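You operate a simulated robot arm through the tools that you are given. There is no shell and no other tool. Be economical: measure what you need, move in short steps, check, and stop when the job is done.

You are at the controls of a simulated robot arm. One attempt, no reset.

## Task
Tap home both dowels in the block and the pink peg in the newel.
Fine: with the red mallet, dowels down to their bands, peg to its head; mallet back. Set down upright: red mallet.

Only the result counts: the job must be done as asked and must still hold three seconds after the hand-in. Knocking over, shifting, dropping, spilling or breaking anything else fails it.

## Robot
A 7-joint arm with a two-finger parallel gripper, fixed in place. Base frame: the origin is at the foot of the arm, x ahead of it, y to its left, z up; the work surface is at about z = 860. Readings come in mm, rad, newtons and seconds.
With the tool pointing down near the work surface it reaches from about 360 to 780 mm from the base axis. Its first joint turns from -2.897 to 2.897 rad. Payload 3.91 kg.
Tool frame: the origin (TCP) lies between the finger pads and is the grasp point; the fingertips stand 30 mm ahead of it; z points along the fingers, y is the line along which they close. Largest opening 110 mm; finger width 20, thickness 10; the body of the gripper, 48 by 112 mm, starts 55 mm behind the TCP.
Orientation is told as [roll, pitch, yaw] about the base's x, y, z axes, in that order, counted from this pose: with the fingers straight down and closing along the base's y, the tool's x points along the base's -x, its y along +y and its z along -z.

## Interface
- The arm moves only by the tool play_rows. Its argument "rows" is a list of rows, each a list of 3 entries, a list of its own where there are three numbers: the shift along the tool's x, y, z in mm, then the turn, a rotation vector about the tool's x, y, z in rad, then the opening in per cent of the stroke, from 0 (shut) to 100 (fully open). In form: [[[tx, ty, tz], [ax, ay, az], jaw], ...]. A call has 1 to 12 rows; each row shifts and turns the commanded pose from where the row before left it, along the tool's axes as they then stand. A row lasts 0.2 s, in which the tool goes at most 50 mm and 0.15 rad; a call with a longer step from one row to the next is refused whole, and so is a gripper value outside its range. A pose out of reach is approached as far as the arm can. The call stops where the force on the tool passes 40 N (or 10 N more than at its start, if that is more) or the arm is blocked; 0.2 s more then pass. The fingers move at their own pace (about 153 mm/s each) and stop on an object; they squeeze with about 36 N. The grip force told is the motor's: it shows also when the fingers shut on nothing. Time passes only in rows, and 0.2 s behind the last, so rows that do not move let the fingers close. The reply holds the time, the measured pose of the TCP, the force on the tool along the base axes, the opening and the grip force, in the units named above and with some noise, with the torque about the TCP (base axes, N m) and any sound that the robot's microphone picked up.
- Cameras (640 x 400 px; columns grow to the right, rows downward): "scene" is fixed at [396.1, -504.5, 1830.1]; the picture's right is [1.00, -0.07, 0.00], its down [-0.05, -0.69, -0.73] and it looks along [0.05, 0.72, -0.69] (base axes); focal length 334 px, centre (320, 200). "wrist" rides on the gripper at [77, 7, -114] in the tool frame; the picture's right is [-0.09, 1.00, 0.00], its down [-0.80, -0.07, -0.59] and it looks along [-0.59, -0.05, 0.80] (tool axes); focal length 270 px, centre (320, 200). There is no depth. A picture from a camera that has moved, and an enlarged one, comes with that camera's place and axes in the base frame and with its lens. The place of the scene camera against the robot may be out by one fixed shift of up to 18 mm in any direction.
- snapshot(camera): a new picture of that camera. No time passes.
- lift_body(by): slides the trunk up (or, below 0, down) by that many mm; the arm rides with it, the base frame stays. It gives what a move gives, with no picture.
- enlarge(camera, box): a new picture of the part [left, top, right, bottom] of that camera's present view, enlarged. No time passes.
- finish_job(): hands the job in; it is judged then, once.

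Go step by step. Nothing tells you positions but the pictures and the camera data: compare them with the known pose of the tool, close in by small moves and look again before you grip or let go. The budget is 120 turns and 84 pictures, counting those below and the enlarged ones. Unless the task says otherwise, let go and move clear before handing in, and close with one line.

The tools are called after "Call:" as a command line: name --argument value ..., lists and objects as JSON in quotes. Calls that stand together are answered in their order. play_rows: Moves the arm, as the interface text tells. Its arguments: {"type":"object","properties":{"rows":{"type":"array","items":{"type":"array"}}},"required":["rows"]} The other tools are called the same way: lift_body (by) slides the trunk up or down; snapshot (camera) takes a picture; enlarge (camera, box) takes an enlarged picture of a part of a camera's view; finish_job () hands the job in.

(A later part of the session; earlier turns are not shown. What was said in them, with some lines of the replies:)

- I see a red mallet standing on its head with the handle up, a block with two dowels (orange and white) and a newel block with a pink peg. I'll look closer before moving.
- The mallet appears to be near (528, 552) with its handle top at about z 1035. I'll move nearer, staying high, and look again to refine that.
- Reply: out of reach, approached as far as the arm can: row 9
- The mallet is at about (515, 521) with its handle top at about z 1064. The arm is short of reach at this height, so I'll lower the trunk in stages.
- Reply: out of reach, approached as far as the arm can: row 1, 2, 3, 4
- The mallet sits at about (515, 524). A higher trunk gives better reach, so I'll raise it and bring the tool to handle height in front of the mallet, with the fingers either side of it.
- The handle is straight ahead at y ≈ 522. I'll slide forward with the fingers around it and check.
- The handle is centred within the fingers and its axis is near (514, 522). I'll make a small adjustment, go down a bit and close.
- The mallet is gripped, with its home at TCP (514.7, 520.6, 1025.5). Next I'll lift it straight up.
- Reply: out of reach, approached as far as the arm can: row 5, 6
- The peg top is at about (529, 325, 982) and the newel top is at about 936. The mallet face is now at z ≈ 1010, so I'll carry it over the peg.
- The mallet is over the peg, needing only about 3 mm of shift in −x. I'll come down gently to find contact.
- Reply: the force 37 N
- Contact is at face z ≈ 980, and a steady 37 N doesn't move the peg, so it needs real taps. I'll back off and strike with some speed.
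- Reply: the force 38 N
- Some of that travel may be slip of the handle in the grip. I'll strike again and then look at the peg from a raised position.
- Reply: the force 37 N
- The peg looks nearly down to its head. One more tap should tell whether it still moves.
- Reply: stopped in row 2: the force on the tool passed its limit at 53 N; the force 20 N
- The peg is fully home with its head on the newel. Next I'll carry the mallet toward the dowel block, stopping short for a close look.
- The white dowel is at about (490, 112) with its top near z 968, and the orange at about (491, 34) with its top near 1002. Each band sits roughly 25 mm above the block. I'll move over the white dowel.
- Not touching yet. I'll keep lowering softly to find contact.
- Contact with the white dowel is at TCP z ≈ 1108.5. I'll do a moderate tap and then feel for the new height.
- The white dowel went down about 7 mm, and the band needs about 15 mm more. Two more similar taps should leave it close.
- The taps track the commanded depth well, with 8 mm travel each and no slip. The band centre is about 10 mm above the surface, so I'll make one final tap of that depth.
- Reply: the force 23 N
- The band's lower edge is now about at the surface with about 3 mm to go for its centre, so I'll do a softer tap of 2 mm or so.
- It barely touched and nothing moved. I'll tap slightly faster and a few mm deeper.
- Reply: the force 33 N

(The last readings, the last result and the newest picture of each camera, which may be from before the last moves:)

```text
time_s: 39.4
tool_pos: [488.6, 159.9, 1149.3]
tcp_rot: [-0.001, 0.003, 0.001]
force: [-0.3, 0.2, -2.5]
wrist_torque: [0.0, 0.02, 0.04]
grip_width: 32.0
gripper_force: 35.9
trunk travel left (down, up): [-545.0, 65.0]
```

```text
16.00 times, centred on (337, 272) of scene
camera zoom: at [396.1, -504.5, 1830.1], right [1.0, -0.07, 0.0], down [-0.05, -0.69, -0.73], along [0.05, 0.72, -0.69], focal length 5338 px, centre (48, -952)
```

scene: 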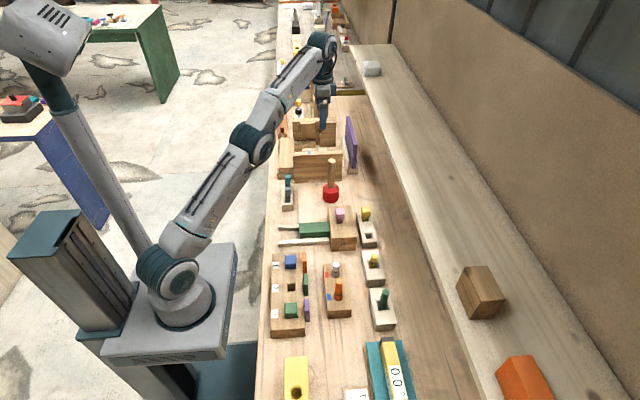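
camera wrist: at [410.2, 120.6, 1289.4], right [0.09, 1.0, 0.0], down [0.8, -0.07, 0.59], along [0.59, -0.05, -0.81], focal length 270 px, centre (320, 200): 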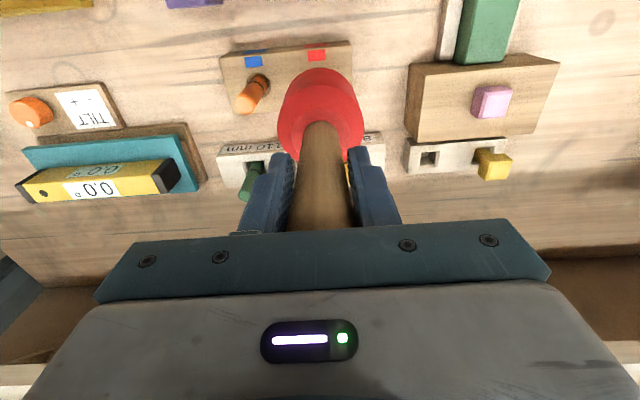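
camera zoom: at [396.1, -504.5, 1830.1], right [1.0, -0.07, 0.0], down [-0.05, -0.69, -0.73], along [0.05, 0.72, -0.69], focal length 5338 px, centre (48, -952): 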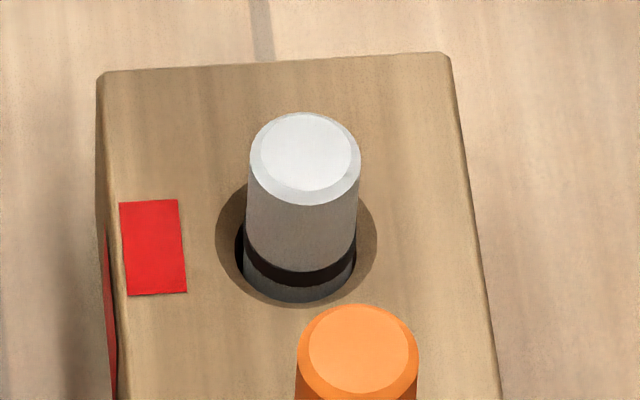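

No movement despite a firmer tap, so the white dowel seems to have met its stop with the band's edge at the surface. I'll drive the orange one and see whether it behaves the same.

Call:
play_rows --rows '[[[0, 0, -25], [0, 0, 0], 0], [[0, 0, -25], [0, 0, 0], 0], [[0, -42, 0], [0, 0, 0], 0], [[0, -42, 0], [0, 0, 0], 0], [[-2, -41, 0], [0, 0, 0], 0], [[0, 0, 10], [0, 0, 0], 0], [[0, 0, 10], [0, 0, 0], 0]]'

Call:
enlarge --camera "scene" --box '[310, 250, 370, 325]'

Call:
snapshot --camera "wrist"

```text
time_s: 41.0
tool_pos: [491.7, 33.7, 1181.8]
tcp_rot: [-0.001, 0.001, -0.002]
force: [-0.7, 0.3, -2.6]
wrist_torque: [-0.05, -0.03, 0.03]
grip_width: 32.1
gripper_force: 35.9
trunk travel left (down, up): [-545.0, 65.0]
```

```text
5.33 times, centred on (340, 288) of scene
camera zoom: at [396.1, -504.5, 1830.1], right [1.0, -0.07, 0.0], down [-0.05, -0.69, -0.73], along [0.05, 0.72, -0.69], focal length 1779 px, centre (213, -267)
```

zoom: 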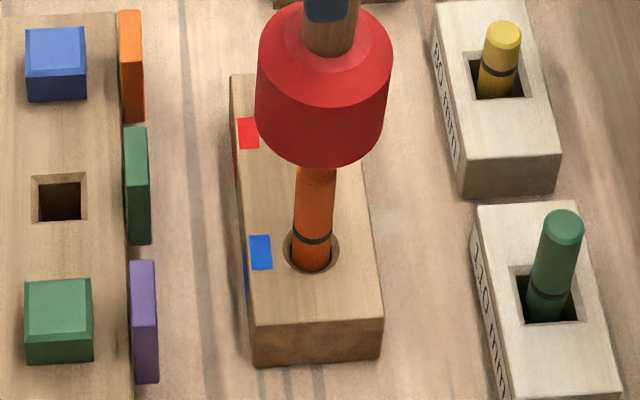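

```text
42 pictures are left
camera wrist: at [412.4, 41.1, 1295.8], right [0.09, 1.0, 0.0], down [0.8, -0.07, 0.59], along [0.59, -0.05, -0.81], focal length 270 px, centre (320, 200)
```

wrist: 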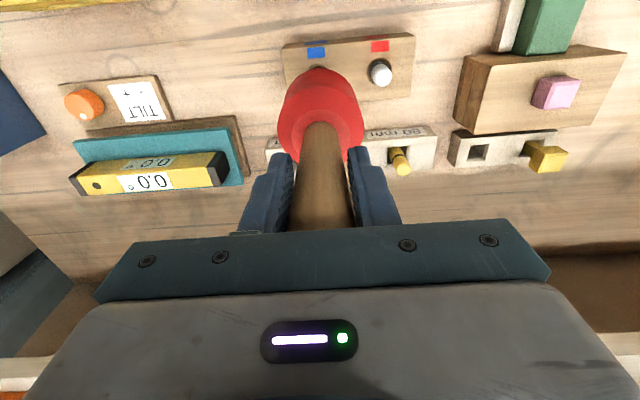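

Call:
play_rows --rows '[[[3, 0, 10], [0, 0, 0], 0], [[0, 0, 10], [0, 0, 0], 0], [[0, 0, 4], [0, 0, 0], 0], [[0, 0, 4], [0, 0, 0], 0], [[0, 0, 4], [0, 0, 0], 0], [[0, 0, 4], [0, 0, 0], 0]]'

Call:
play_rows --rows '[[[0, 0, 3], [0, 0, 0], 0], [[0, 0, 3], [0, 0, 0], 0], [[0, 0, 3], [0, 0, 0], 0]]'

Call:
enlarge --camera "scene" --box '[310, 250, 370, 325]'

```text
time_s: 42.4
tool_pos: [487.4, 34.8, 1144.1]
tcp_rot: [-0.002, 0.002, 0.0]
force: [0.3, 0.3, -2.5]
wrist_torque: [-0.02, -0.01, -0.01]
grip_width: 31.9
gripper_force: 36.0
trunk travel left (down, up): [-545.0, 65.0]
```

```text
time_s: 43.2
tool_pos: [485.4, 34.8, 1136.5]
tcp_rot: [-0.002, -0.006, 0.0]
force: [1.2, -0.5, 24.9]
wrist_torque: [-0.09, -0.41, 0.02]
grip_width: 31.9
gripper_force: 36.3
trunk travel left (down, up): [-545.0, 65.0]
```

```text
5.33 times, centred on (340, 288) of scene
camera zoom: at [396.1, -504.5, 1830.1], right [1.0, -0.07, 0.0], down [-0.05, -0.69, -0.73], along [0.05, 0.72, -0.69], focal length 1779 px, centre (213, -267)
```

zoom: 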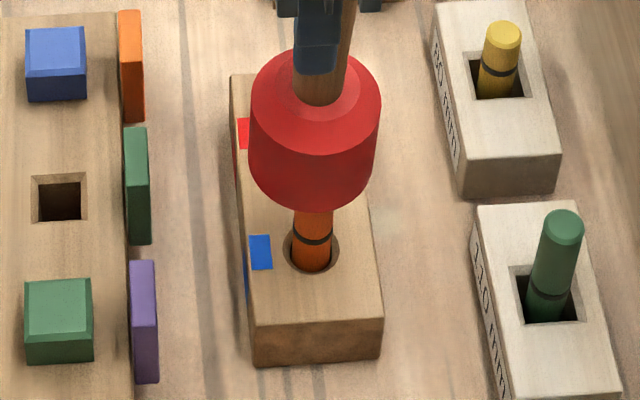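

Call:
enlarge --camera "scene" --box '[327, 285, 351, 309]'

```text
16.00 times, centred on (339, 297) of scene
camera zoom: at [396.1, -504.5, 1830.1], right [1.0, -0.07, 0.0], down [-0.05, -0.69, -0.73], along [0.05, 0.72, -0.69], focal length 5338 px, centre (16, -1352)
```

zoom: 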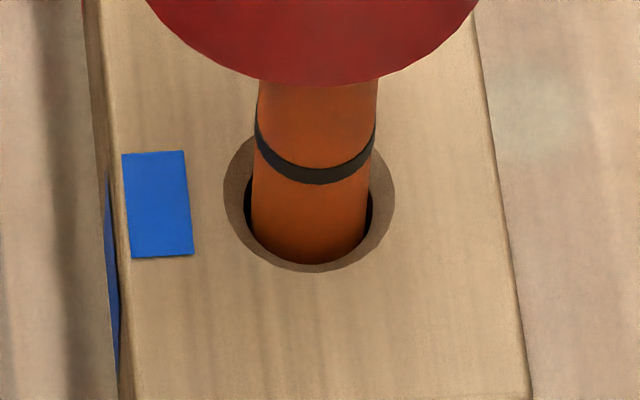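

Contact on the orange dowel is at TCP z ≈ 1138, and the band needs about 22–24 mm of drive. I'll recentre slightly and tap.

Call:
play_rows --rows '[[[-8, -4, -22], [0, 0, 0], 0], [[0, 0, 0], [0, 0, 0], 0], [[0, 0, 18], [0, 0, 0], 0], [[0, 0, 13], [0, 0, 0], 0]]'

Call:
play_rows --rows '[[[0, 0, -20], [0, 0, 0], 0]]'

Call:
enlarge --camera "scene" --box '[327, 285, 351, 309]'

```text
time_s: 44.2
tool_pos: [494.4, 28.9, 1129.1]
tcp_rot: [-0.003, -0.005, -0.001]
force: [0.1, -0.2, 22.2]
wrist_torque: [-0.07, -0.03, -0.02]
grip_width: 32.0
gripper_force: 35.7
trunk travel left (down, up): [-545.0, 65.0]
```

```text
time_s: 44.6
tool_pos: [493.9, 30.5, 1146.0]
tcp_rot: [-0.002, 0.003, -0.001]
force: [-0.4, -0.2, -3.0]
wrist_torque: [0.02, 0.06, 0.0]
grip_width: 32.1
gripper_force: 36.1
trunk travel left (down, up): [-545.0, 65.0]
```

```text
16.00 times, centred on (339, 297) of scene
camera zoom: at [396.1, -504.5, 1830.1], right [1.0, -0.07, 0.0], down [-0.05, -0.69, -0.73], along [0.05, 0.72, -0.69], focal length 5338 px, centre (16, -1352)
```

zoom: 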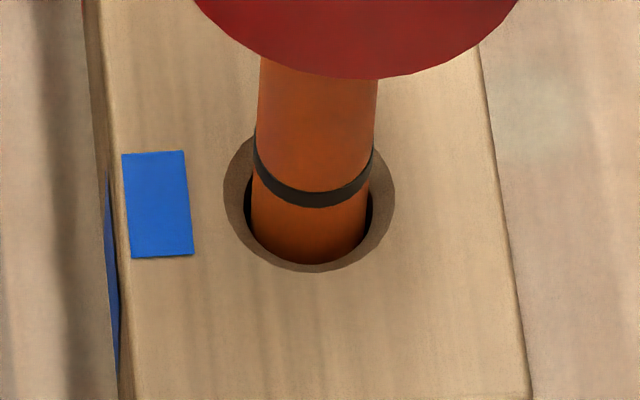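

Call:
play_rows --rows '[[[0, 0, -4], [0, 0, 0], 0], [[0, 0, 0], [0, 0, 0], 0], [[0, 0, 18], [0, 0, 0], 0], [[0, 0, 13], [0, 0, 0], 0]]'

Call:
play_rows --rows '[[[0, 0, -20], [0, 0, 0], 0]]'

Call:
enlarge --camera "scene" --box '[327, 285, 351, 309]'

```text
time_s: 45.6
tool_pos: [494.7, 30.2, 1120.8]
tcp_rot: [-0.002, -0.003, 0.001]
force: [-0.5, -0.5, 15.6]
wrist_torque: [-0.06, -0.06, -0.02]
grip_width: 32.1
gripper_force: 36.0
trunk travel left (down, up): [-545.0, 65.0]
```

```text
time_s: 46.0
tool_pos: [494.5, 30.6, 1138.8]
tcp_rot: [0.0, 0.004, 0.0]
force: [0.3, 0.7, -3.1]
wrist_torque: [0.01, 0.05, 0.0]
grip_width: 32.0
gripper_force: 36.0
trunk travel left (down, up): [-545.0, 65.0]
```

```text
16.00 times, centred on (339, 297) of scene
camera zoom: at [396.1, -504.5, 1830.1], right [1.0, -0.07, 0.0], down [-0.05, -0.69, -0.73], along [0.05, 0.72, -0.69], focal length 5338 px, centre (16, -1352)
```

zoom: 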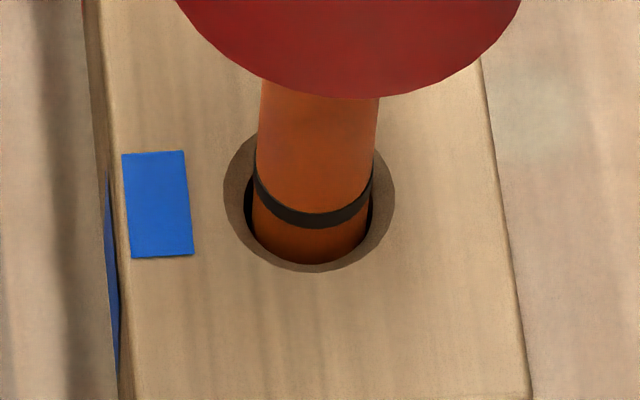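

Call:
play_rows --rows '[[[0, 0, -4], [0, 0, 0], 0], [[0, 0, 0], [0, 0, 0], 0], [[0, 0, 18], [0, 0, 0], 0], [[0, 0, 12], [0, 0, 0], 0]]'

Call:
play_rows --rows '[[[0, 0, -20], [0, 0, 0], 0]]'

Call:
enlarge --camera "scene" --box '[327, 285, 351, 309]'

```text
time_s: 47.0
tool_pos: [497.3, 30.2, 1121.0]
tcp_rot: [0.0, -0.016, 0.003]
force: [-2.3, -0.7, 17.7]
wrist_torque: [-0.05, 0.54, -0.01]
grip_width: 32.0
gripper_force: 36.1
trunk travel left (down, up): [-545.0, 65.0]
stopped in row 4: the force on the tool passed its limit at 42 N (the readings are from after the stop); the commanded pose is now the measured one
```

```text
time_s: 47.4
tool_pos: [496.2, 31.4, 1137.5]
tcp_rot: [-0.002, -0.012, 0.001]
force: [0.1, 0.8, -1.8]
wrist_torque: [-0.01, 0.01, 0.05]
grip_width: 32.1
gripper_force: 36.3
trunk travel left (down, up): [-545.0, 65.0]
```

```text
16.00 times, centred on (339, 297) of scene
camera zoom: at [396.1, -504.5, 1830.1], right [1.0, -0.07, 0.0], down [-0.05, -0.69, -0.73], along [0.05, 0.72, -0.69], focal length 5338 px, centre (16, -1352)
```

zoom: 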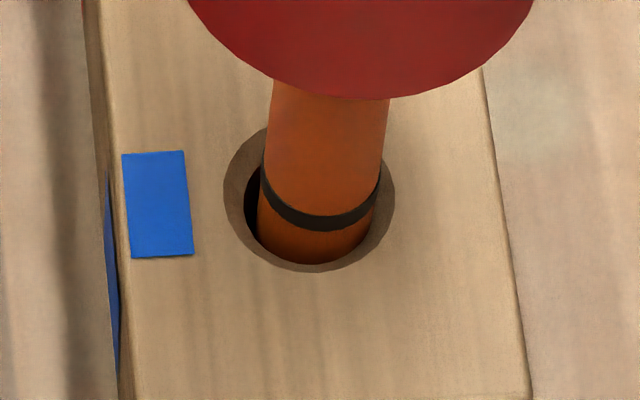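

The last tap leaned the orange dowel slightly toward +x. I'll look wider before correcting.

Call:
play_rows --rows '[[[0, 0, -25], [0, 0.012, 0], 0], [[0, 20, -15], [0, 0, 0], 0], [[0, 35, 0], [0, 0, 0], 0]]'

Call:
enlarge --camera "scene" --box '[320, 270, 360, 310]'

Call:
enlarge --camera "wrist" --box '[190, 20, 350, 120]'

```text
time_s: 48.2
tool_pos: [497.1, 87.4, 1177.3]
tcp_rot: [0.0, 0.001, 0.001]
force: [-0.4, -0.5, -3.0]
wrist_torque: [-0.04, 0.0, 0.01]
grip_width: 32.1
gripper_force: 35.6
trunk travel left (down, up): [-545.0, 65.0]
```

```text
10.00 times, centred on (340, 290) of scene
camera zoom: at [396.1, -504.5, 1830.1], right [1.0, -0.07, 0.0], down [-0.05, -0.69, -0.73], along [0.05, 0.72, -0.69], focal length 3336 px, centre (120, -700)
```

zoom: 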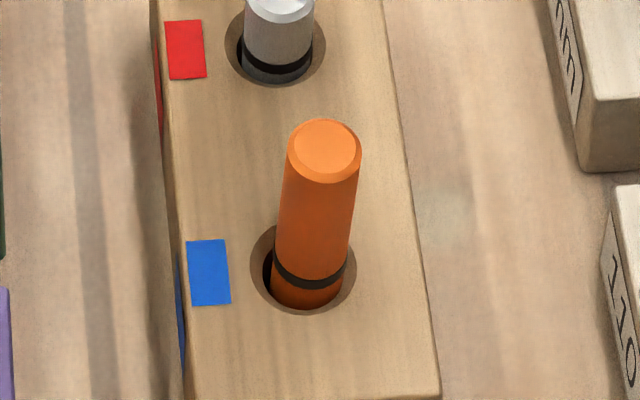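

```text
4.00 times, centred on (270, 70) of wrist
camera zoom: at [418.6, 95.1, 1293.0], right [0.09, 1.0, 0.0], down [0.8, -0.07, 0.59], along [0.59, -0.05, -0.8], focal length 1081 px, centre (520, 720)
```

zoom: 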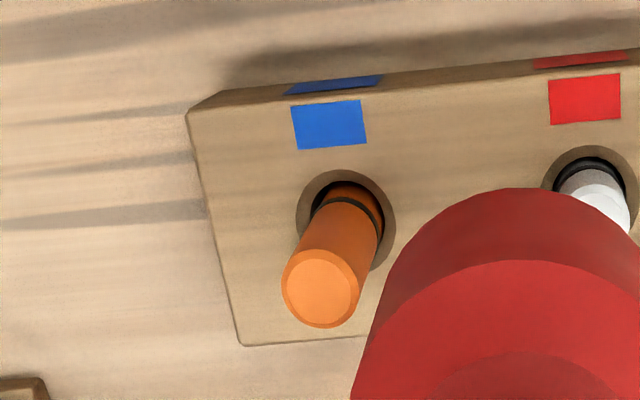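

The dowel leans a few degrees toward +x. I'll press lightly on its top and drag it back toward −x by friction before tapping again.

Call:
play_rows --rows '[[[0, -28, 0], [0, 0, 0], 0], [[0, -28, 0], [0, 0, 0], 0], [[0, 0, 30], [0, 0, 0], 0], [[0, 0, 18], [0, 0, 0], 0], [[0, 0, 6], [0, 0, 0], 0], [[0, 0, 5], [0, 0, 0], 0], [[4, 0, 0], [0, 0, 0], 0], [[4, 0, 0], [0, 0, 0], 0], [[0, 0, 0], [0, 0, 0], 0]]'

Call:
enlarge --camera "scene" --box '[320, 270, 360, 310]'

```text
time_s: 50.2
tool_pos: [488.2, 30.3, 1119.8]
tcp_rot: [0.0, 0.0, 0.002]
force: [1.5, -1.0, 14.7]
wrist_torque: [-0.13, -0.32, -0.04]
grip_width: 31.9
gripper_force: 36.2
trunk travel left (down, up): [-545.0, 65.0]
```

```text
10.00 times, centred on (340, 290) of scene
camera zoom: at [396.1, -504.5, 1830.1], right [1.0, -0.07, 0.0], down [-0.05, -0.69, -0.73], along [0.05, 0.72, -0.69], focal length 3336 px, centre (120, -700)
```

zoom: 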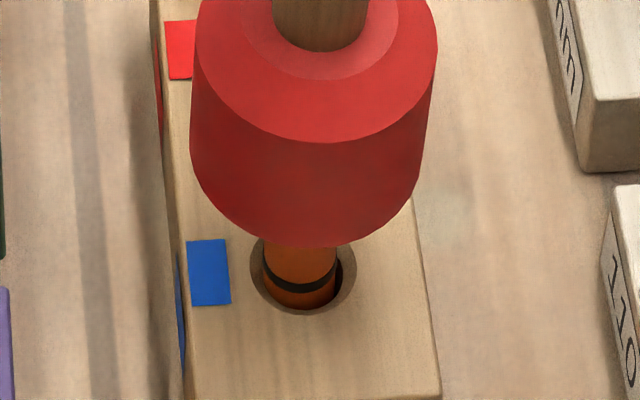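

It's upright again. I'll tap now, centred.

Call:
play_rows --rows '[[[-1, 0, -22], [0, 0, 0], 0], [[-1, 0, 0], [0, 0, 0], 0], [[0, 0, 18], [0, 0, 0], 0], [[0, 0, 12], [0, 0, 0], 0]]'

Call:
play_rows --rows '[[[0, 0, -25], [0, 0, 0], 0], [[0, 20, -25], [0, 0, 0], 0], [[0, 35, 0], [0, 0, 0], 0]]'

Call:
enlarge --camera "scene" --box '[320, 270, 360, 310]'

```text
time_s: 51.3
tool_pos: [493.3, 30.5, 1117.4]
tcp_rot: [0.0, -0.019, 0.002]
force: [-1.1, -0.6, 19.9]
wrist_torque: [0.02, 0.15, 0.03]
grip_width: 32.2
gripper_force: 36.1
trunk travel left (down, up): [-545.0, 65.0]
stopped in row 4: the force on the tool passed its limit at 43 N (the readings are from after the stop); the commanded pose is now the measured one
```

```text
time_s: 52.1
tool_pos: [493.7, 83.4, 1164.4]
tcp_rot: [-0.001, -0.012, 0.0]
force: [0.6, 0.6, -2.4]
wrist_torque: [-0.01, 0.0, 0.0]
grip_width: 32.2
gripper_force: 36.3
trunk travel left (down, up): [-545.0, 65.0]
```

```text
10.00 times, centred on (340, 290) of scene
camera zoom: at [396.1, -504.5, 1830.1], right [1.0, -0.07, 0.0], down [-0.05, -0.69, -0.73], along [0.05, 0.72, -0.69], focal length 3336 px, centre (120, -700)
```

zoom: 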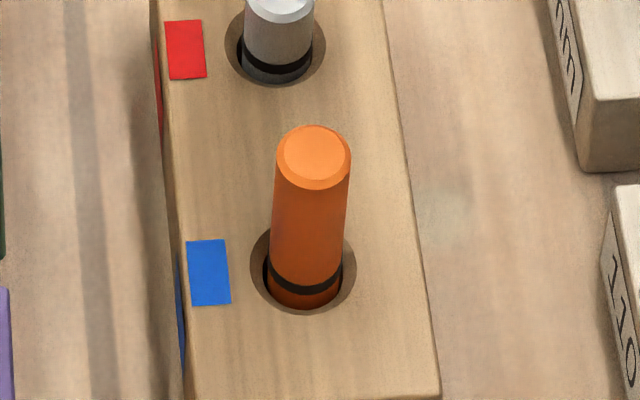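

It's upright and about 3 mm deeper, and the resistance is growing. I'll use a brisker tap with a limited end depth.

Call:
play_rows --rows '[[[2, -27, 0], [0, 0.012, 0], 0], [[2, -26, 0], [0, 0, 0], 0], [[0, 0, 4], [0, 0, 0], 0], [[0, 0, 0], [0, 0, 0], 0], [[0, 0, 25], [0, 0, 0], 0], [[0, 0, 26], [0, 0, 0], 0]]'

Call:
play_rows --rows '[[[0, 0, -25], [0, 0, 0], 0], [[0, 20, -25], [0, 0, 0], 0], [[0, 35, 0], [0, 0, 0], 0]]'

Call:
enlarge --camera "scene" --box '[327, 277, 351, 301]'

```text
time_s: 53.5
tool_pos: [489.7, 32.5, 1115.0]
tcp_rot: [-0.001, -0.01, 0.0]
force: [-0.5, 0.5, 28.6]
wrist_torque: [-0.12, -0.14, -0.02]
grip_width: 32.2
gripper_force: 35.7
trunk travel left (down, up): [-545.0, 65.0]
```

```text
time_s: 54.3
tool_pos: [490.4, 89.2, 1159.9]
tcp_rot: [0.0, -0.001, 0.0]
force: [-0.4, 0.4, -2.5]
wrist_torque: [-0.04, 0.0, -0.03]
grip_width: 31.7
gripper_force: 36.0
trunk travel left (down, up): [-545.0, 65.0]
```

```text
16.00 times, centred on (339, 289) of scene
camera zoom: at [396.1, -504.5, 1830.1], right [1.0, -0.07, 0.0], down [-0.05, -0.69, -0.73], along [0.05, 0.72, -0.69], focal length 5338 px, centre (16, -1224)
```

zoom: 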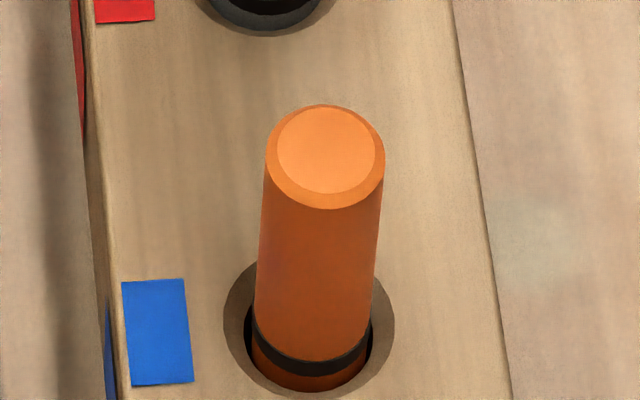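

The orange band's lower edge is now at the surface too, the same as the white one. One more identical tap will tell me if it's at its stop.

Call:
play_rows --rows '[[[0, -28, 0], [0, 0, 0], 0], [[0, -28, 0], [0, 0, 0], 0], [[0, 0, 0], [0, 0, 0], 0], [[0, 0, 25], [0, 0, 0], 0], [[0, 0, 25], [0, 0, 0], 0]]'

Call:
play_rows --rows '[[[0, 0, -25], [0, 0, 0], 0], [[0, 20, -25], [0, 0, 0], 0], [[0, 35, 0], [0, 0, 0], 0]]'

Call:
enlarge --camera "scene" --box '[327, 277, 351, 301]'

```text
time_s: 55.5
tool_pos: [487.3, 31.0, 1114.4]
tcp_rot: [0.002, -0.012, 0.0]
force: [-0.6, -0.3, 33.7]
wrist_torque: [-0.11, -0.25, 0.05]
grip_width: 31.8
gripper_force: 36.3
trunk travel left (down, up): [-545.0, 65.0]
```

```text
time_s: 56.3
tool_pos: [488.2, 90.0, 1160.3]
tcp_rot: [0.001, 0.0, 0.001]
force: [-0.7, 0.0, -2.3]
wrist_torque: [0.01, 0.02, 0.01]
grip_width: 32.2
gripper_force: 36.3
trunk travel left (down, up): [-545.0, 65.0]
```

```text
16.00 times, centred on (339, 289) of scene
camera zoom: at [396.1, -504.5, 1830.1], right [1.0, -0.07, 0.0], down [-0.05, -0.69, -0.73], along [0.05, 0.72, -0.69], focal length 5338 px, centre (16, -1224)
```

zoom: 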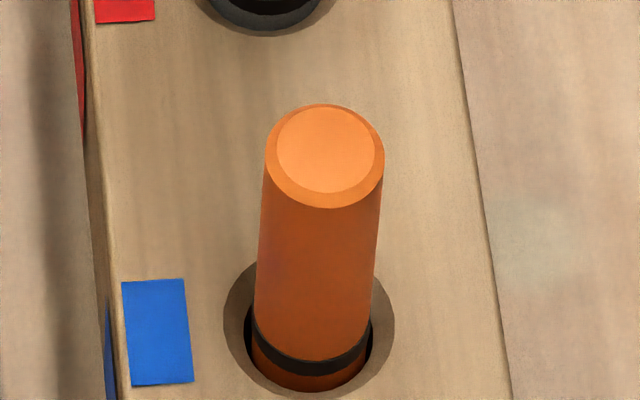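

No change. To make sure it's a true stop rather than friction, I'll make one harder strike with a bounded depth.

Call:
play_rows --rows '[[[-1, -29, -4], [0, 0, 0], 0], [[-1, -29, -3], [0, 0, 0], 0], [[0, 0, 0], [0, 0, 0], 0], [[0, 0, 30], [0, 0, 0], 0], [[0, 0, 30], [0, 0, 0], 0]]'

Call:
play_rows --rows '[[[0, 0, -25], [0, 0, 0], 0], [[0, 20, -25], [0, 0, 0], 0], [[0, 35, 0], [0, 0, 0], 0]]'

Call:
enlarge --camera "scene" --box '[327, 277, 351, 301]'

```text
time_s: 57.7
tool_pos: [493.9, 29.9, 1113.8]
tcp_rot: [0.003, -0.023, 0.002]
force: [-1.4, -0.2, 24.4]
wrist_torque: [-0.12, 0.3, 0.03]
grip_width: 32.3
gripper_force: 36.4
trunk travel left (down, up): [-545.0, 65.0]
stopped in row 5: the force on the tool passed its limit at 47 N (the readings are from after the stop); the commanded pose is now the measured one
```

```text
time_s: 58.5
tool_pos: [494.7, 88.1, 1161.4]
tcp_rot: [0.001, -0.015, 0.001]
force: [-0.1, 0.3, -2.4]
wrist_torque: [0.0, 0.01, -0.01]
grip_width: 31.8
gripper_force: 36.1
trunk travel left (down, up): [-545.0, 65.0]
```

```text
16.00 times, centred on (339, 289) of scene
camera zoom: at [396.1, -504.5, 1830.1], right [1.0, -0.07, 0.0], down [-0.05, -0.69, -0.73], along [0.05, 0.72, -0.69], focal length 5338 px, centre (16, -1224)
```

zoom: 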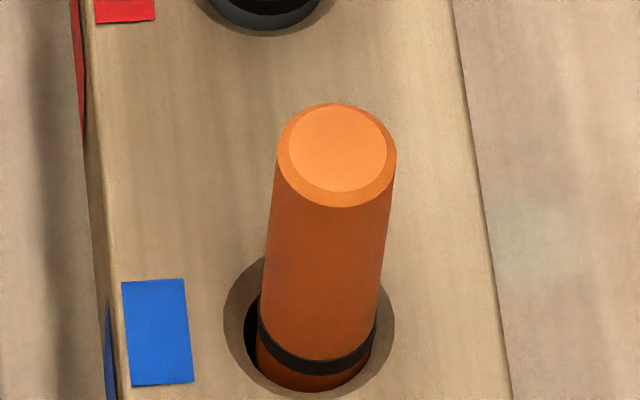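

Even at 47 N it doesn't sink, so the orange dowel is on its stop with its band at the surface. It leaned about 2 mm, so I'll nudge it straight with a light press and drag.

Call:
play_rows --rows '[[[0, -28, 0], [0, 0.015, 0], 0], [[0, -28, 0], [0, 0, 0], 0], [[0, 0, 30], [0, 0, 0], 0], [[0, 0, 14], [0, 0, 0], 0], [[0, 0, 5], [0, 0, 0], 0], [[3, 0, 0], [0, 0, 0], 0], [[2, 0, 0], [0, 0, 0], 0], [[0, 0, 0], [0, 0, 0], 0]]'

Call:
play_rows --rows '[[[0, 0, -25], [0, 0, 0], 0], [[0, 20, -25], [0, 0, 0], 0], [[0, 35, 0], [0, 0, 0], 0]]'

Call:
enlarge --camera "scene" --box '[327, 277, 351, 301]'

```text
time_s: 60.3
tool_pos: [487.7, 30.0, 1113.8]
tcp_rot: [0.0, -0.007, 0.0]
force: [1.1, -0.5, 43.0]
wrist_torque: [-0.06, -0.83, 0.02]
grip_width: 32.1
gripper_force: 36.1
trunk travel left (down, up): [-545.0, 65.0]
```

```text
time_s: 61.1
tool_pos: [486.8, 84.3, 1161.7]
tcp_rot: [0.001, 0.003, -0.001]
force: [0.0, 0.4, -2.9]
wrist_torque: [0.0, 0.02, 0.01]
grip_width: 32.0
gripper_force: 35.8
trunk travel left (down, up): [-545.0, 65.0]
```

```text
16.00 times, centred on (339, 289) of scene
camera zoom: at [396.1, -504.5, 1830.1], right [1.0, -0.07, 0.0], down [-0.05, -0.69, -0.73], along [0.05, 0.72, -0.69], focal length 5338 px, centre (16, -1224)
```

zoom: 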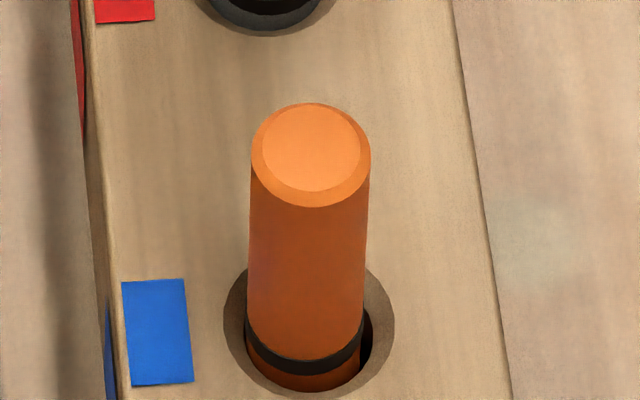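

The orange dowel is fine. Now one brisk bounded tap on the white dowel to confirm it's also on its stop.

Call:
play_rows --rows '[[[-3, 25, 0], [0, 0, 0], 0], [[0, 0, 31], [0, 0, 0], 0], [[0, 0, 0], [0, 0, 0], 0], [[0, 0, 25], [0, 0, 0], 0], [[0, 0, 26], [0, 0, 0], 0]]'

Call:
play_rows --rows '[[[0, 0, -25], [0, 0, 0], 0], [[0, 0, -35], [0, 0, 0], 0], [[0, 25, -20], [0, 0, 0], 0], [[0, 35, 0], [0, 0, 0], 0]]'

Call:
enlarge --camera "scene" --box '[325, 260, 349, 284]'

Call:
enlarge --camera "wrist" --box '[160, 20, 320, 120]'

```text
time_s: 62.3
tool_pos: [491.2, 109.6, 1084.9]
tcp_rot: [0.005, -0.012, -0.001]
force: [-1.3, 0.5, 37.7]
wrist_torque: [-0.15, -0.05, -0.05]
grip_width: 32.3
gripper_force: 36.1
trunk travel left (down, up): [-545.0, 65.0]
```

```text
time_s: 63.3
tool_pos: [489.9, 172.4, 1160.9]
tcp_rot: [0.0, -0.001, 0.0]
force: [-0.3, -0.2, -2.8]
wrist_torque: [0.0, 0.02, -0.01]
grip_width: 32.1
gripper_force: 35.8
trunk travel left (down, up): [-545.0, 65.0]
```

```text
16.00 times, centred on (337, 272) of scene
camera zoom: at [396.1, -504.5, 1830.1], right [1.0, -0.07, 0.0], down [-0.05, -0.69, -0.73], along [0.05, 0.72, -0.69], focal length 5338 px, centre (48, -952)
```

zoom: 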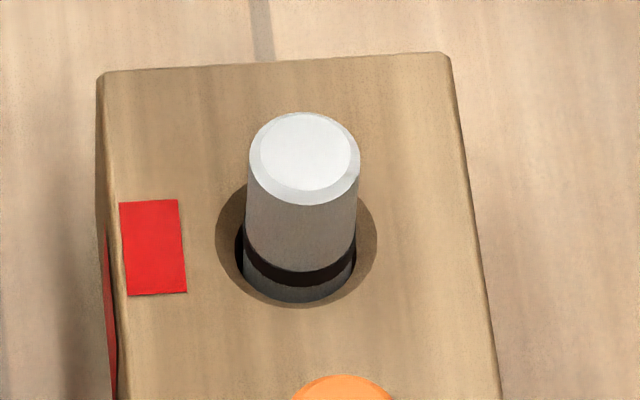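

```text
4.00 times, centred on (240, 70) of wrist
camera zoom: at [411.8, 178.6, 1276.0], right [0.09, 1.0, 0.0], down [0.8, -0.07, 0.59], along [0.59, -0.05, -0.8], focal length 1081 px, centre (640, 720)
```

zoom: 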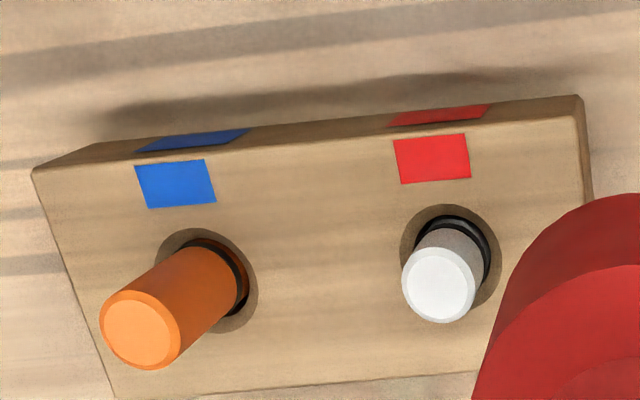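

Both dowels are on their stops at their bands and the peg is home. I'll carry the mallet back to its home at (514.7, 520.6).

Call:
play_rows --rows '[[[-3.1, 43.5, 0], [0, 0, 0], 0], [[-3.1, 43.5, 0], [0, 0, 0], 0], [[-3.1, 43.5, 0], [0, 0, 0], 0], [[-3.1, 43.5, 0], [0, 0, 0], 0], [[-3.1, 43.5, 0], [0, 0, 0], 0], [[-3.1, 43.5, 20], [0, 0, 0], 0], [[-3.1, 43.5, 20], [0, 0, 0], 0], [[-3.1, 43.5, 20], [0, 0, 0], 0], [[0, 0, 15], [0, 0, 0], 0], [[0, 0, 15], [0, 0, 0], 0]]'

Call:
enlarge --camera "scene" --box '[280, 130, 360, 210]'

Call:
snapshot --camera "wrist"

```text
time_s: 65.5
tool_pos: [517.0, 520.3, 1068.5]
tcp_rot: [0.002, 0.0, 0.0]
force: [-0.3, -0.4, -3.2]
wrist_torque: [0.01, 0.04, 0.0]
grip_width: 31.9
gripper_force: 35.4
trunk travel left (down, up): [-545.0, 65.0]
```

```text
5.00 times, centred on (320, 170) of scene
camera zoom: at [396.1, -504.5, 1830.1], right [1.0, -0.07, 0.0], down [-0.05, -0.69, -0.73], along [0.05, 0.72, -0.69], focal length 1668 px, centre (320, 350)
```

zoom: 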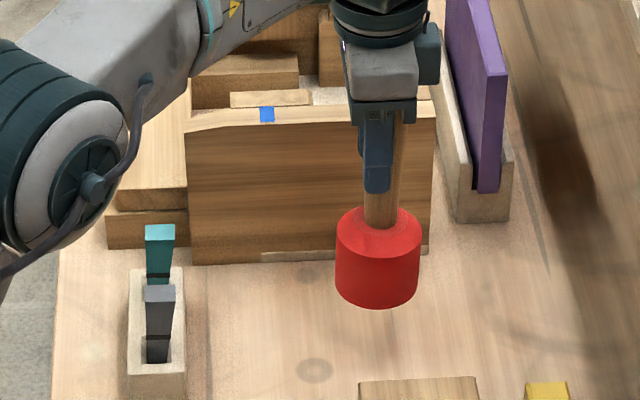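

```text
25 pictures are left
camera wrist: at [438.1, 527.6, 1183.7], right [0.09, 1.0, 0.0], down [0.8, -0.07, 0.59], along [0.59, -0.05, -0.8], focal length 270 px, centre (320, 200)
```

wrist: 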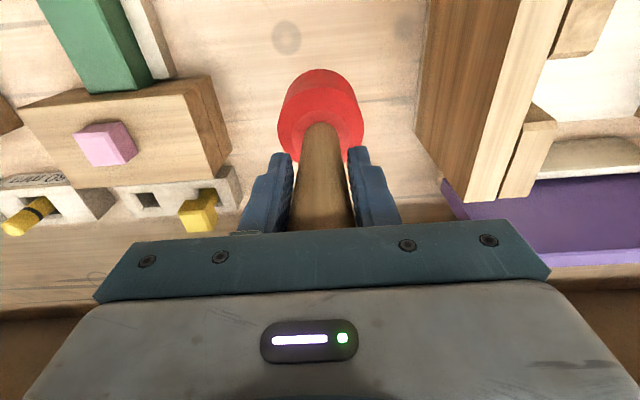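

Call:
play_rows --rows '[[[2, 0, 20], [0, 0, 0], 0], [[0, 0, 15], [0, 0, 0], 0], [[0, 0, 6], [0, 0, 0], 0], [[0, 0, 3], [0, 0, 0], 0], [[0, 0, 3], [0, 0, 0], 0]]'

Call:
play_rows --rows '[[[0, 0, 2], [0, 0, 0], 0], [[0, 0, 2], [0, 0, 0], 0]]'

Call:
enlarge --camera "scene" --box '[280, 130, 360, 210]'

```text
time_s: 66.7
tool_pos: [514.9, 518.3, 1022.5]
tcp_rot: [0.0, 0.001, 0.001]
force: [-0.4, 0.3, -3.1]
wrist_torque: [-0.01, 0.0, 0.01]
grip_width: 32.3
gripper_force: 35.7
trunk travel left (down, up): [-545.0, 65.0]
```

```text
time_s: 67.3
tool_pos: [514.3, 519.7, 1019.6]
tcp_rot: [0.002, 0.0, -0.001]
force: [-0.5, 0.2, -2.2]
wrist_torque: [0.02, 0.02, 0.03]
grip_width: 31.8
gripper_force: 36.0
trunk travel left (down, up): [-545.0, 65.0]
```

```text
5.00 times, centred on (320, 170) of scene
camera zoom: at [396.1, -504.5, 1830.1], right [1.0, -0.07, 0.0], down [-0.05, -0.69, -0.73], along [0.05, 0.72, -0.69], focal length 1668 px, centre (320, 350)
```

zoom: 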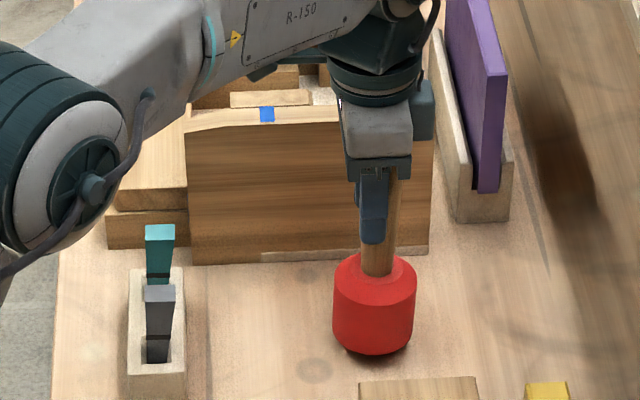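

About 10 mm remain to the table; I'll keep lowering softly.

Call:
play_rows --rows '[[[0, 0, 3], [0, 0, 0], 0], [[0, 0, 2], [0, 0, 0], 0], [[0, 0, 2], [0, 0, 0], 0]]'

Call:
play_rows --rows '[[[0, 0, 1.5], [0, 0, 0], 0], [[0, 0, 1.5], [0, 0, 0], 0]]'

```text
time_s: 68.1
tool_pos: [514.8, 519.0, 1013.6]
tcp_rot: [0.0, 0.0, -0.001]
force: [-0.1, -0.5, -2.4]
wrist_torque: [-0.03, -0.03, -0.01]
grip_width: 32.2
gripper_force: 35.7
trunk travel left (down, up): [-545.0, 65.0]
```

```text
time_s: 68.7
tool_pos: [514.2, 518.8, 1010.0]
tcp_rot: [-0.001, -0.001, 0.0]
force: [-0.6, -0.2, -2.7]
wrist_torque: [0.0, 0.01, 0.02]
grip_width: 31.9
gripper_force: 35.7
trunk travel left (down, up): [-545.0, 65.0]
```

Call:
play_rows --rows '[[[0, 0, 1.5], [0, 0, 0], 0], [[0, 0, 1.5], [0, 0, 0], 0]]'

Call:
play_rows --rows '[[[0, 0, 1], [0, 0, 0], 0], [[0, 0, 1], [0, 0, 0], 0]]'

Call:
enlarge --camera "scene" --box '[280, 130, 360, 210]'

```text
time_s: 69.3
tool_pos: [514.6, 517.1, 1006.5]
tcp_rot: [0.0, 0.001, -0.001]
force: [-0.2, 0.5, -2.9]
wrist_torque: [-0.01, 0.03, -0.02]
grip_width: 32.0
gripper_force: 35.9
trunk travel left (down, up): [-545.0, 65.0]
```

```text
time_s: 69.9
tool_pos: [515.6, 517.2, 1005.7]
tcp_rot: [0.003, -0.003, 0.0]
force: [-0.5, -0.3, 5.9]
wrist_torque: [-0.1, -0.19, -0.02]
grip_width: 31.9
gripper_force: 36.3
trunk travel left (down, up): [-545.0, 65.0]
```

```text
5.00 times, centred on (320, 170) of scene
camera zoom: at [396.1, -504.5, 1830.1], right [1.0, -0.07, 0.0], down [-0.05, -0.69, -0.73], along [0.05, 0.72, -0.69], focal length 1668 px, centre (320, 350)
```

zoom: 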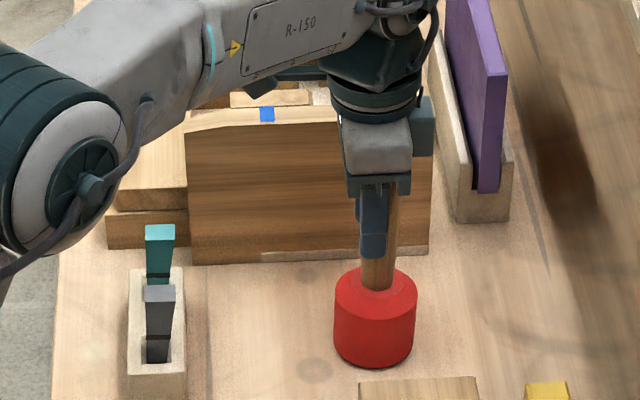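

The mallet is on the table where it stood before. I'll open the fingers and rise clear.

Call:
play_rows --rows '[[[0, 0, 0], [0, 0, 0], 38], [[0, 0, 0], [0, 0, 0], 50], [[0, 0, 0], [0, 0, 0], 70], [[0, 0, -15], [0, 0, 0], 70], [[0, 0, -25], [0, 0, 0], 70], [[0, 0, -30], [0, 0, 0], 70]]'

Call:
enlarge --camera "scene" --box '[280, 130, 360, 210]'

Call:
snapshot --camera "wrist"

```text
time_s: 71.3
tool_pos: [517.0, 520.6, 1073.4]
tcp_rot: [-0.001, -0.003, 0.001]
force: [0.3, 0.6, 0.0]
wrist_torque: [-0.02, 0.03, -0.05]
grip_width: 77.1
gripper_force: 0.0
trunk travel left (down, up): [-545.0, 65.0]
```

```text
5.00 times, centred on (320, 170) of scene
camera zoom: at [396.1, -504.5, 1830.1], right [1.0, -0.07, 0.0], down [-0.05, -0.69, -0.73], along [0.05, 0.72, -0.69], focal length 1668 px, centre (320, 350)
```

zoom: 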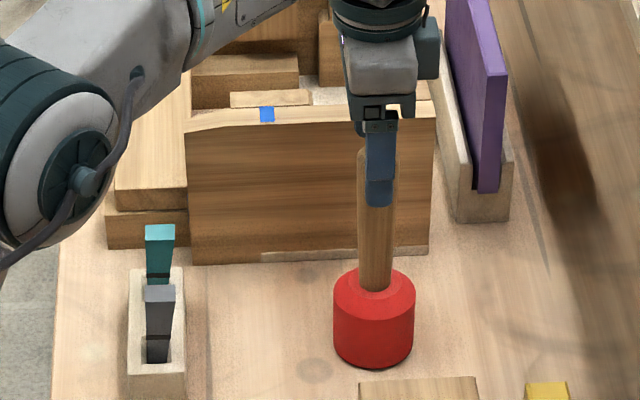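

```text
21 pictures are left
camera wrist: at [437.1, 526.8, 1189.1], right [0.09, 1.0, 0.0], down [0.8, -0.07, 0.6], along [0.59, -0.05, -0.8], focal length 270 px, centre (320, 200)
```

wrist: 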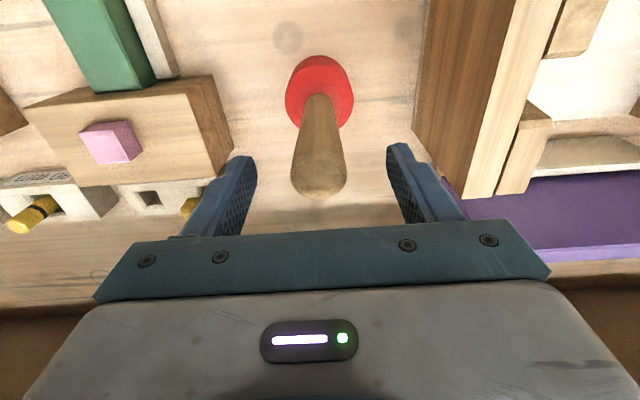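

The mallet stands upright and free in its place. I'll back out and take a last overall look.

Call:
play_rows --rows '[[[0, 0, -30], [0, 0, 0], 70], [[20, 0, -15], [0, 0, 0], 70], [[40, -10, -5], [0, 0, 0], 70], [[40, -20, -10], [0, 0, 0], 70], [[30, -30, -10], [0, 0, 0], 70]]'

Call:
snapshot --camera "scene"

Call:
enlarge --camera "scene" --box '[260, 180, 420, 330]'

Call:
enlarge --camera "scene" --box '[320, 200, 350, 230]'

```text
time_s: 72.5
tool_pos: [384.8, 457.9, 1143.5]
tcp_rot: [0.0, -0.002, -0.001]
force: [-0.8, -0.2, -0.1]
wrist_torque: [0.06, -0.04, 0.0]
grip_width: 77.0
gripper_force: 0.1
trunk travel left (down, up): [-545.0, 65.0]
```

```text
20 pictures are left
```

scene: 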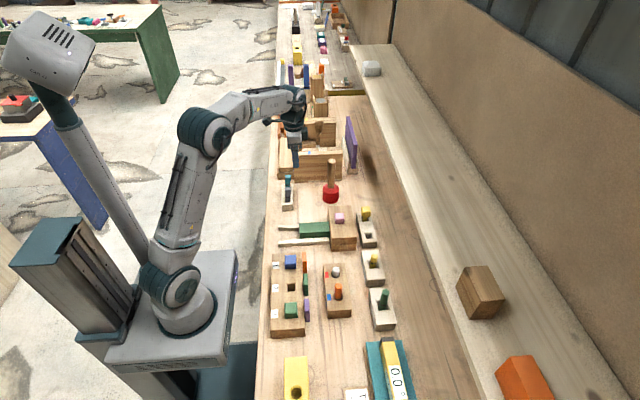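

```text
2.67 times, centred on (340, 255) of scene
camera zoom: at [396.1, -504.5, 1830.1], right [1.0, -0.07, 0.0], down [-0.05, -0.69, -0.73], along [0.05, 0.72, -0.69], focal length 890 px, centre (267, 53)
```

zoom: 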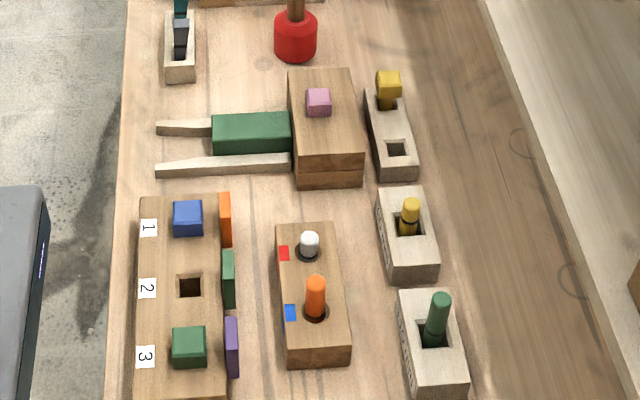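

```text
13.33 times, centred on (335, 215) of scene
camera zoom: at [396.1, -504.5, 1830.1], right [1.0, -0.07, 0.0], down [-0.05, -0.69, -0.73], along [0.05, 0.72, -0.69], focal length 4448 px, centre (120, 0)
```

zoom: 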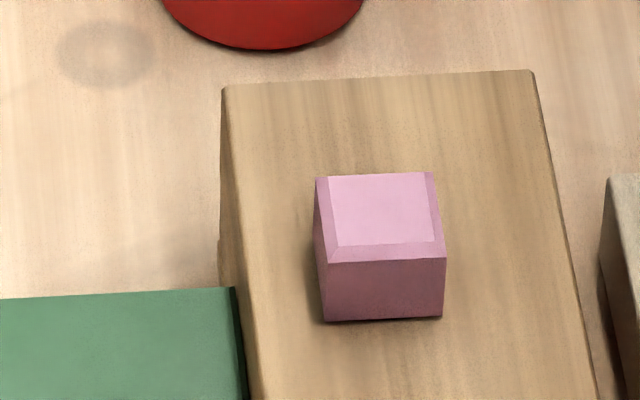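

Everything is in place: the peg head is on the newel, both dowels are at their bands, and the mallet is upright in its spot. Handing in.

Call:
finish_job

```text
The job is handed in.
```

I handed the job in: the pink peg is tapped down to its head and the red mallet stands upright where it started. Both dowels stopped with the lower edge of the band at the block surface, and harder taps moved them no further. The orange one leans about 2 degrees.
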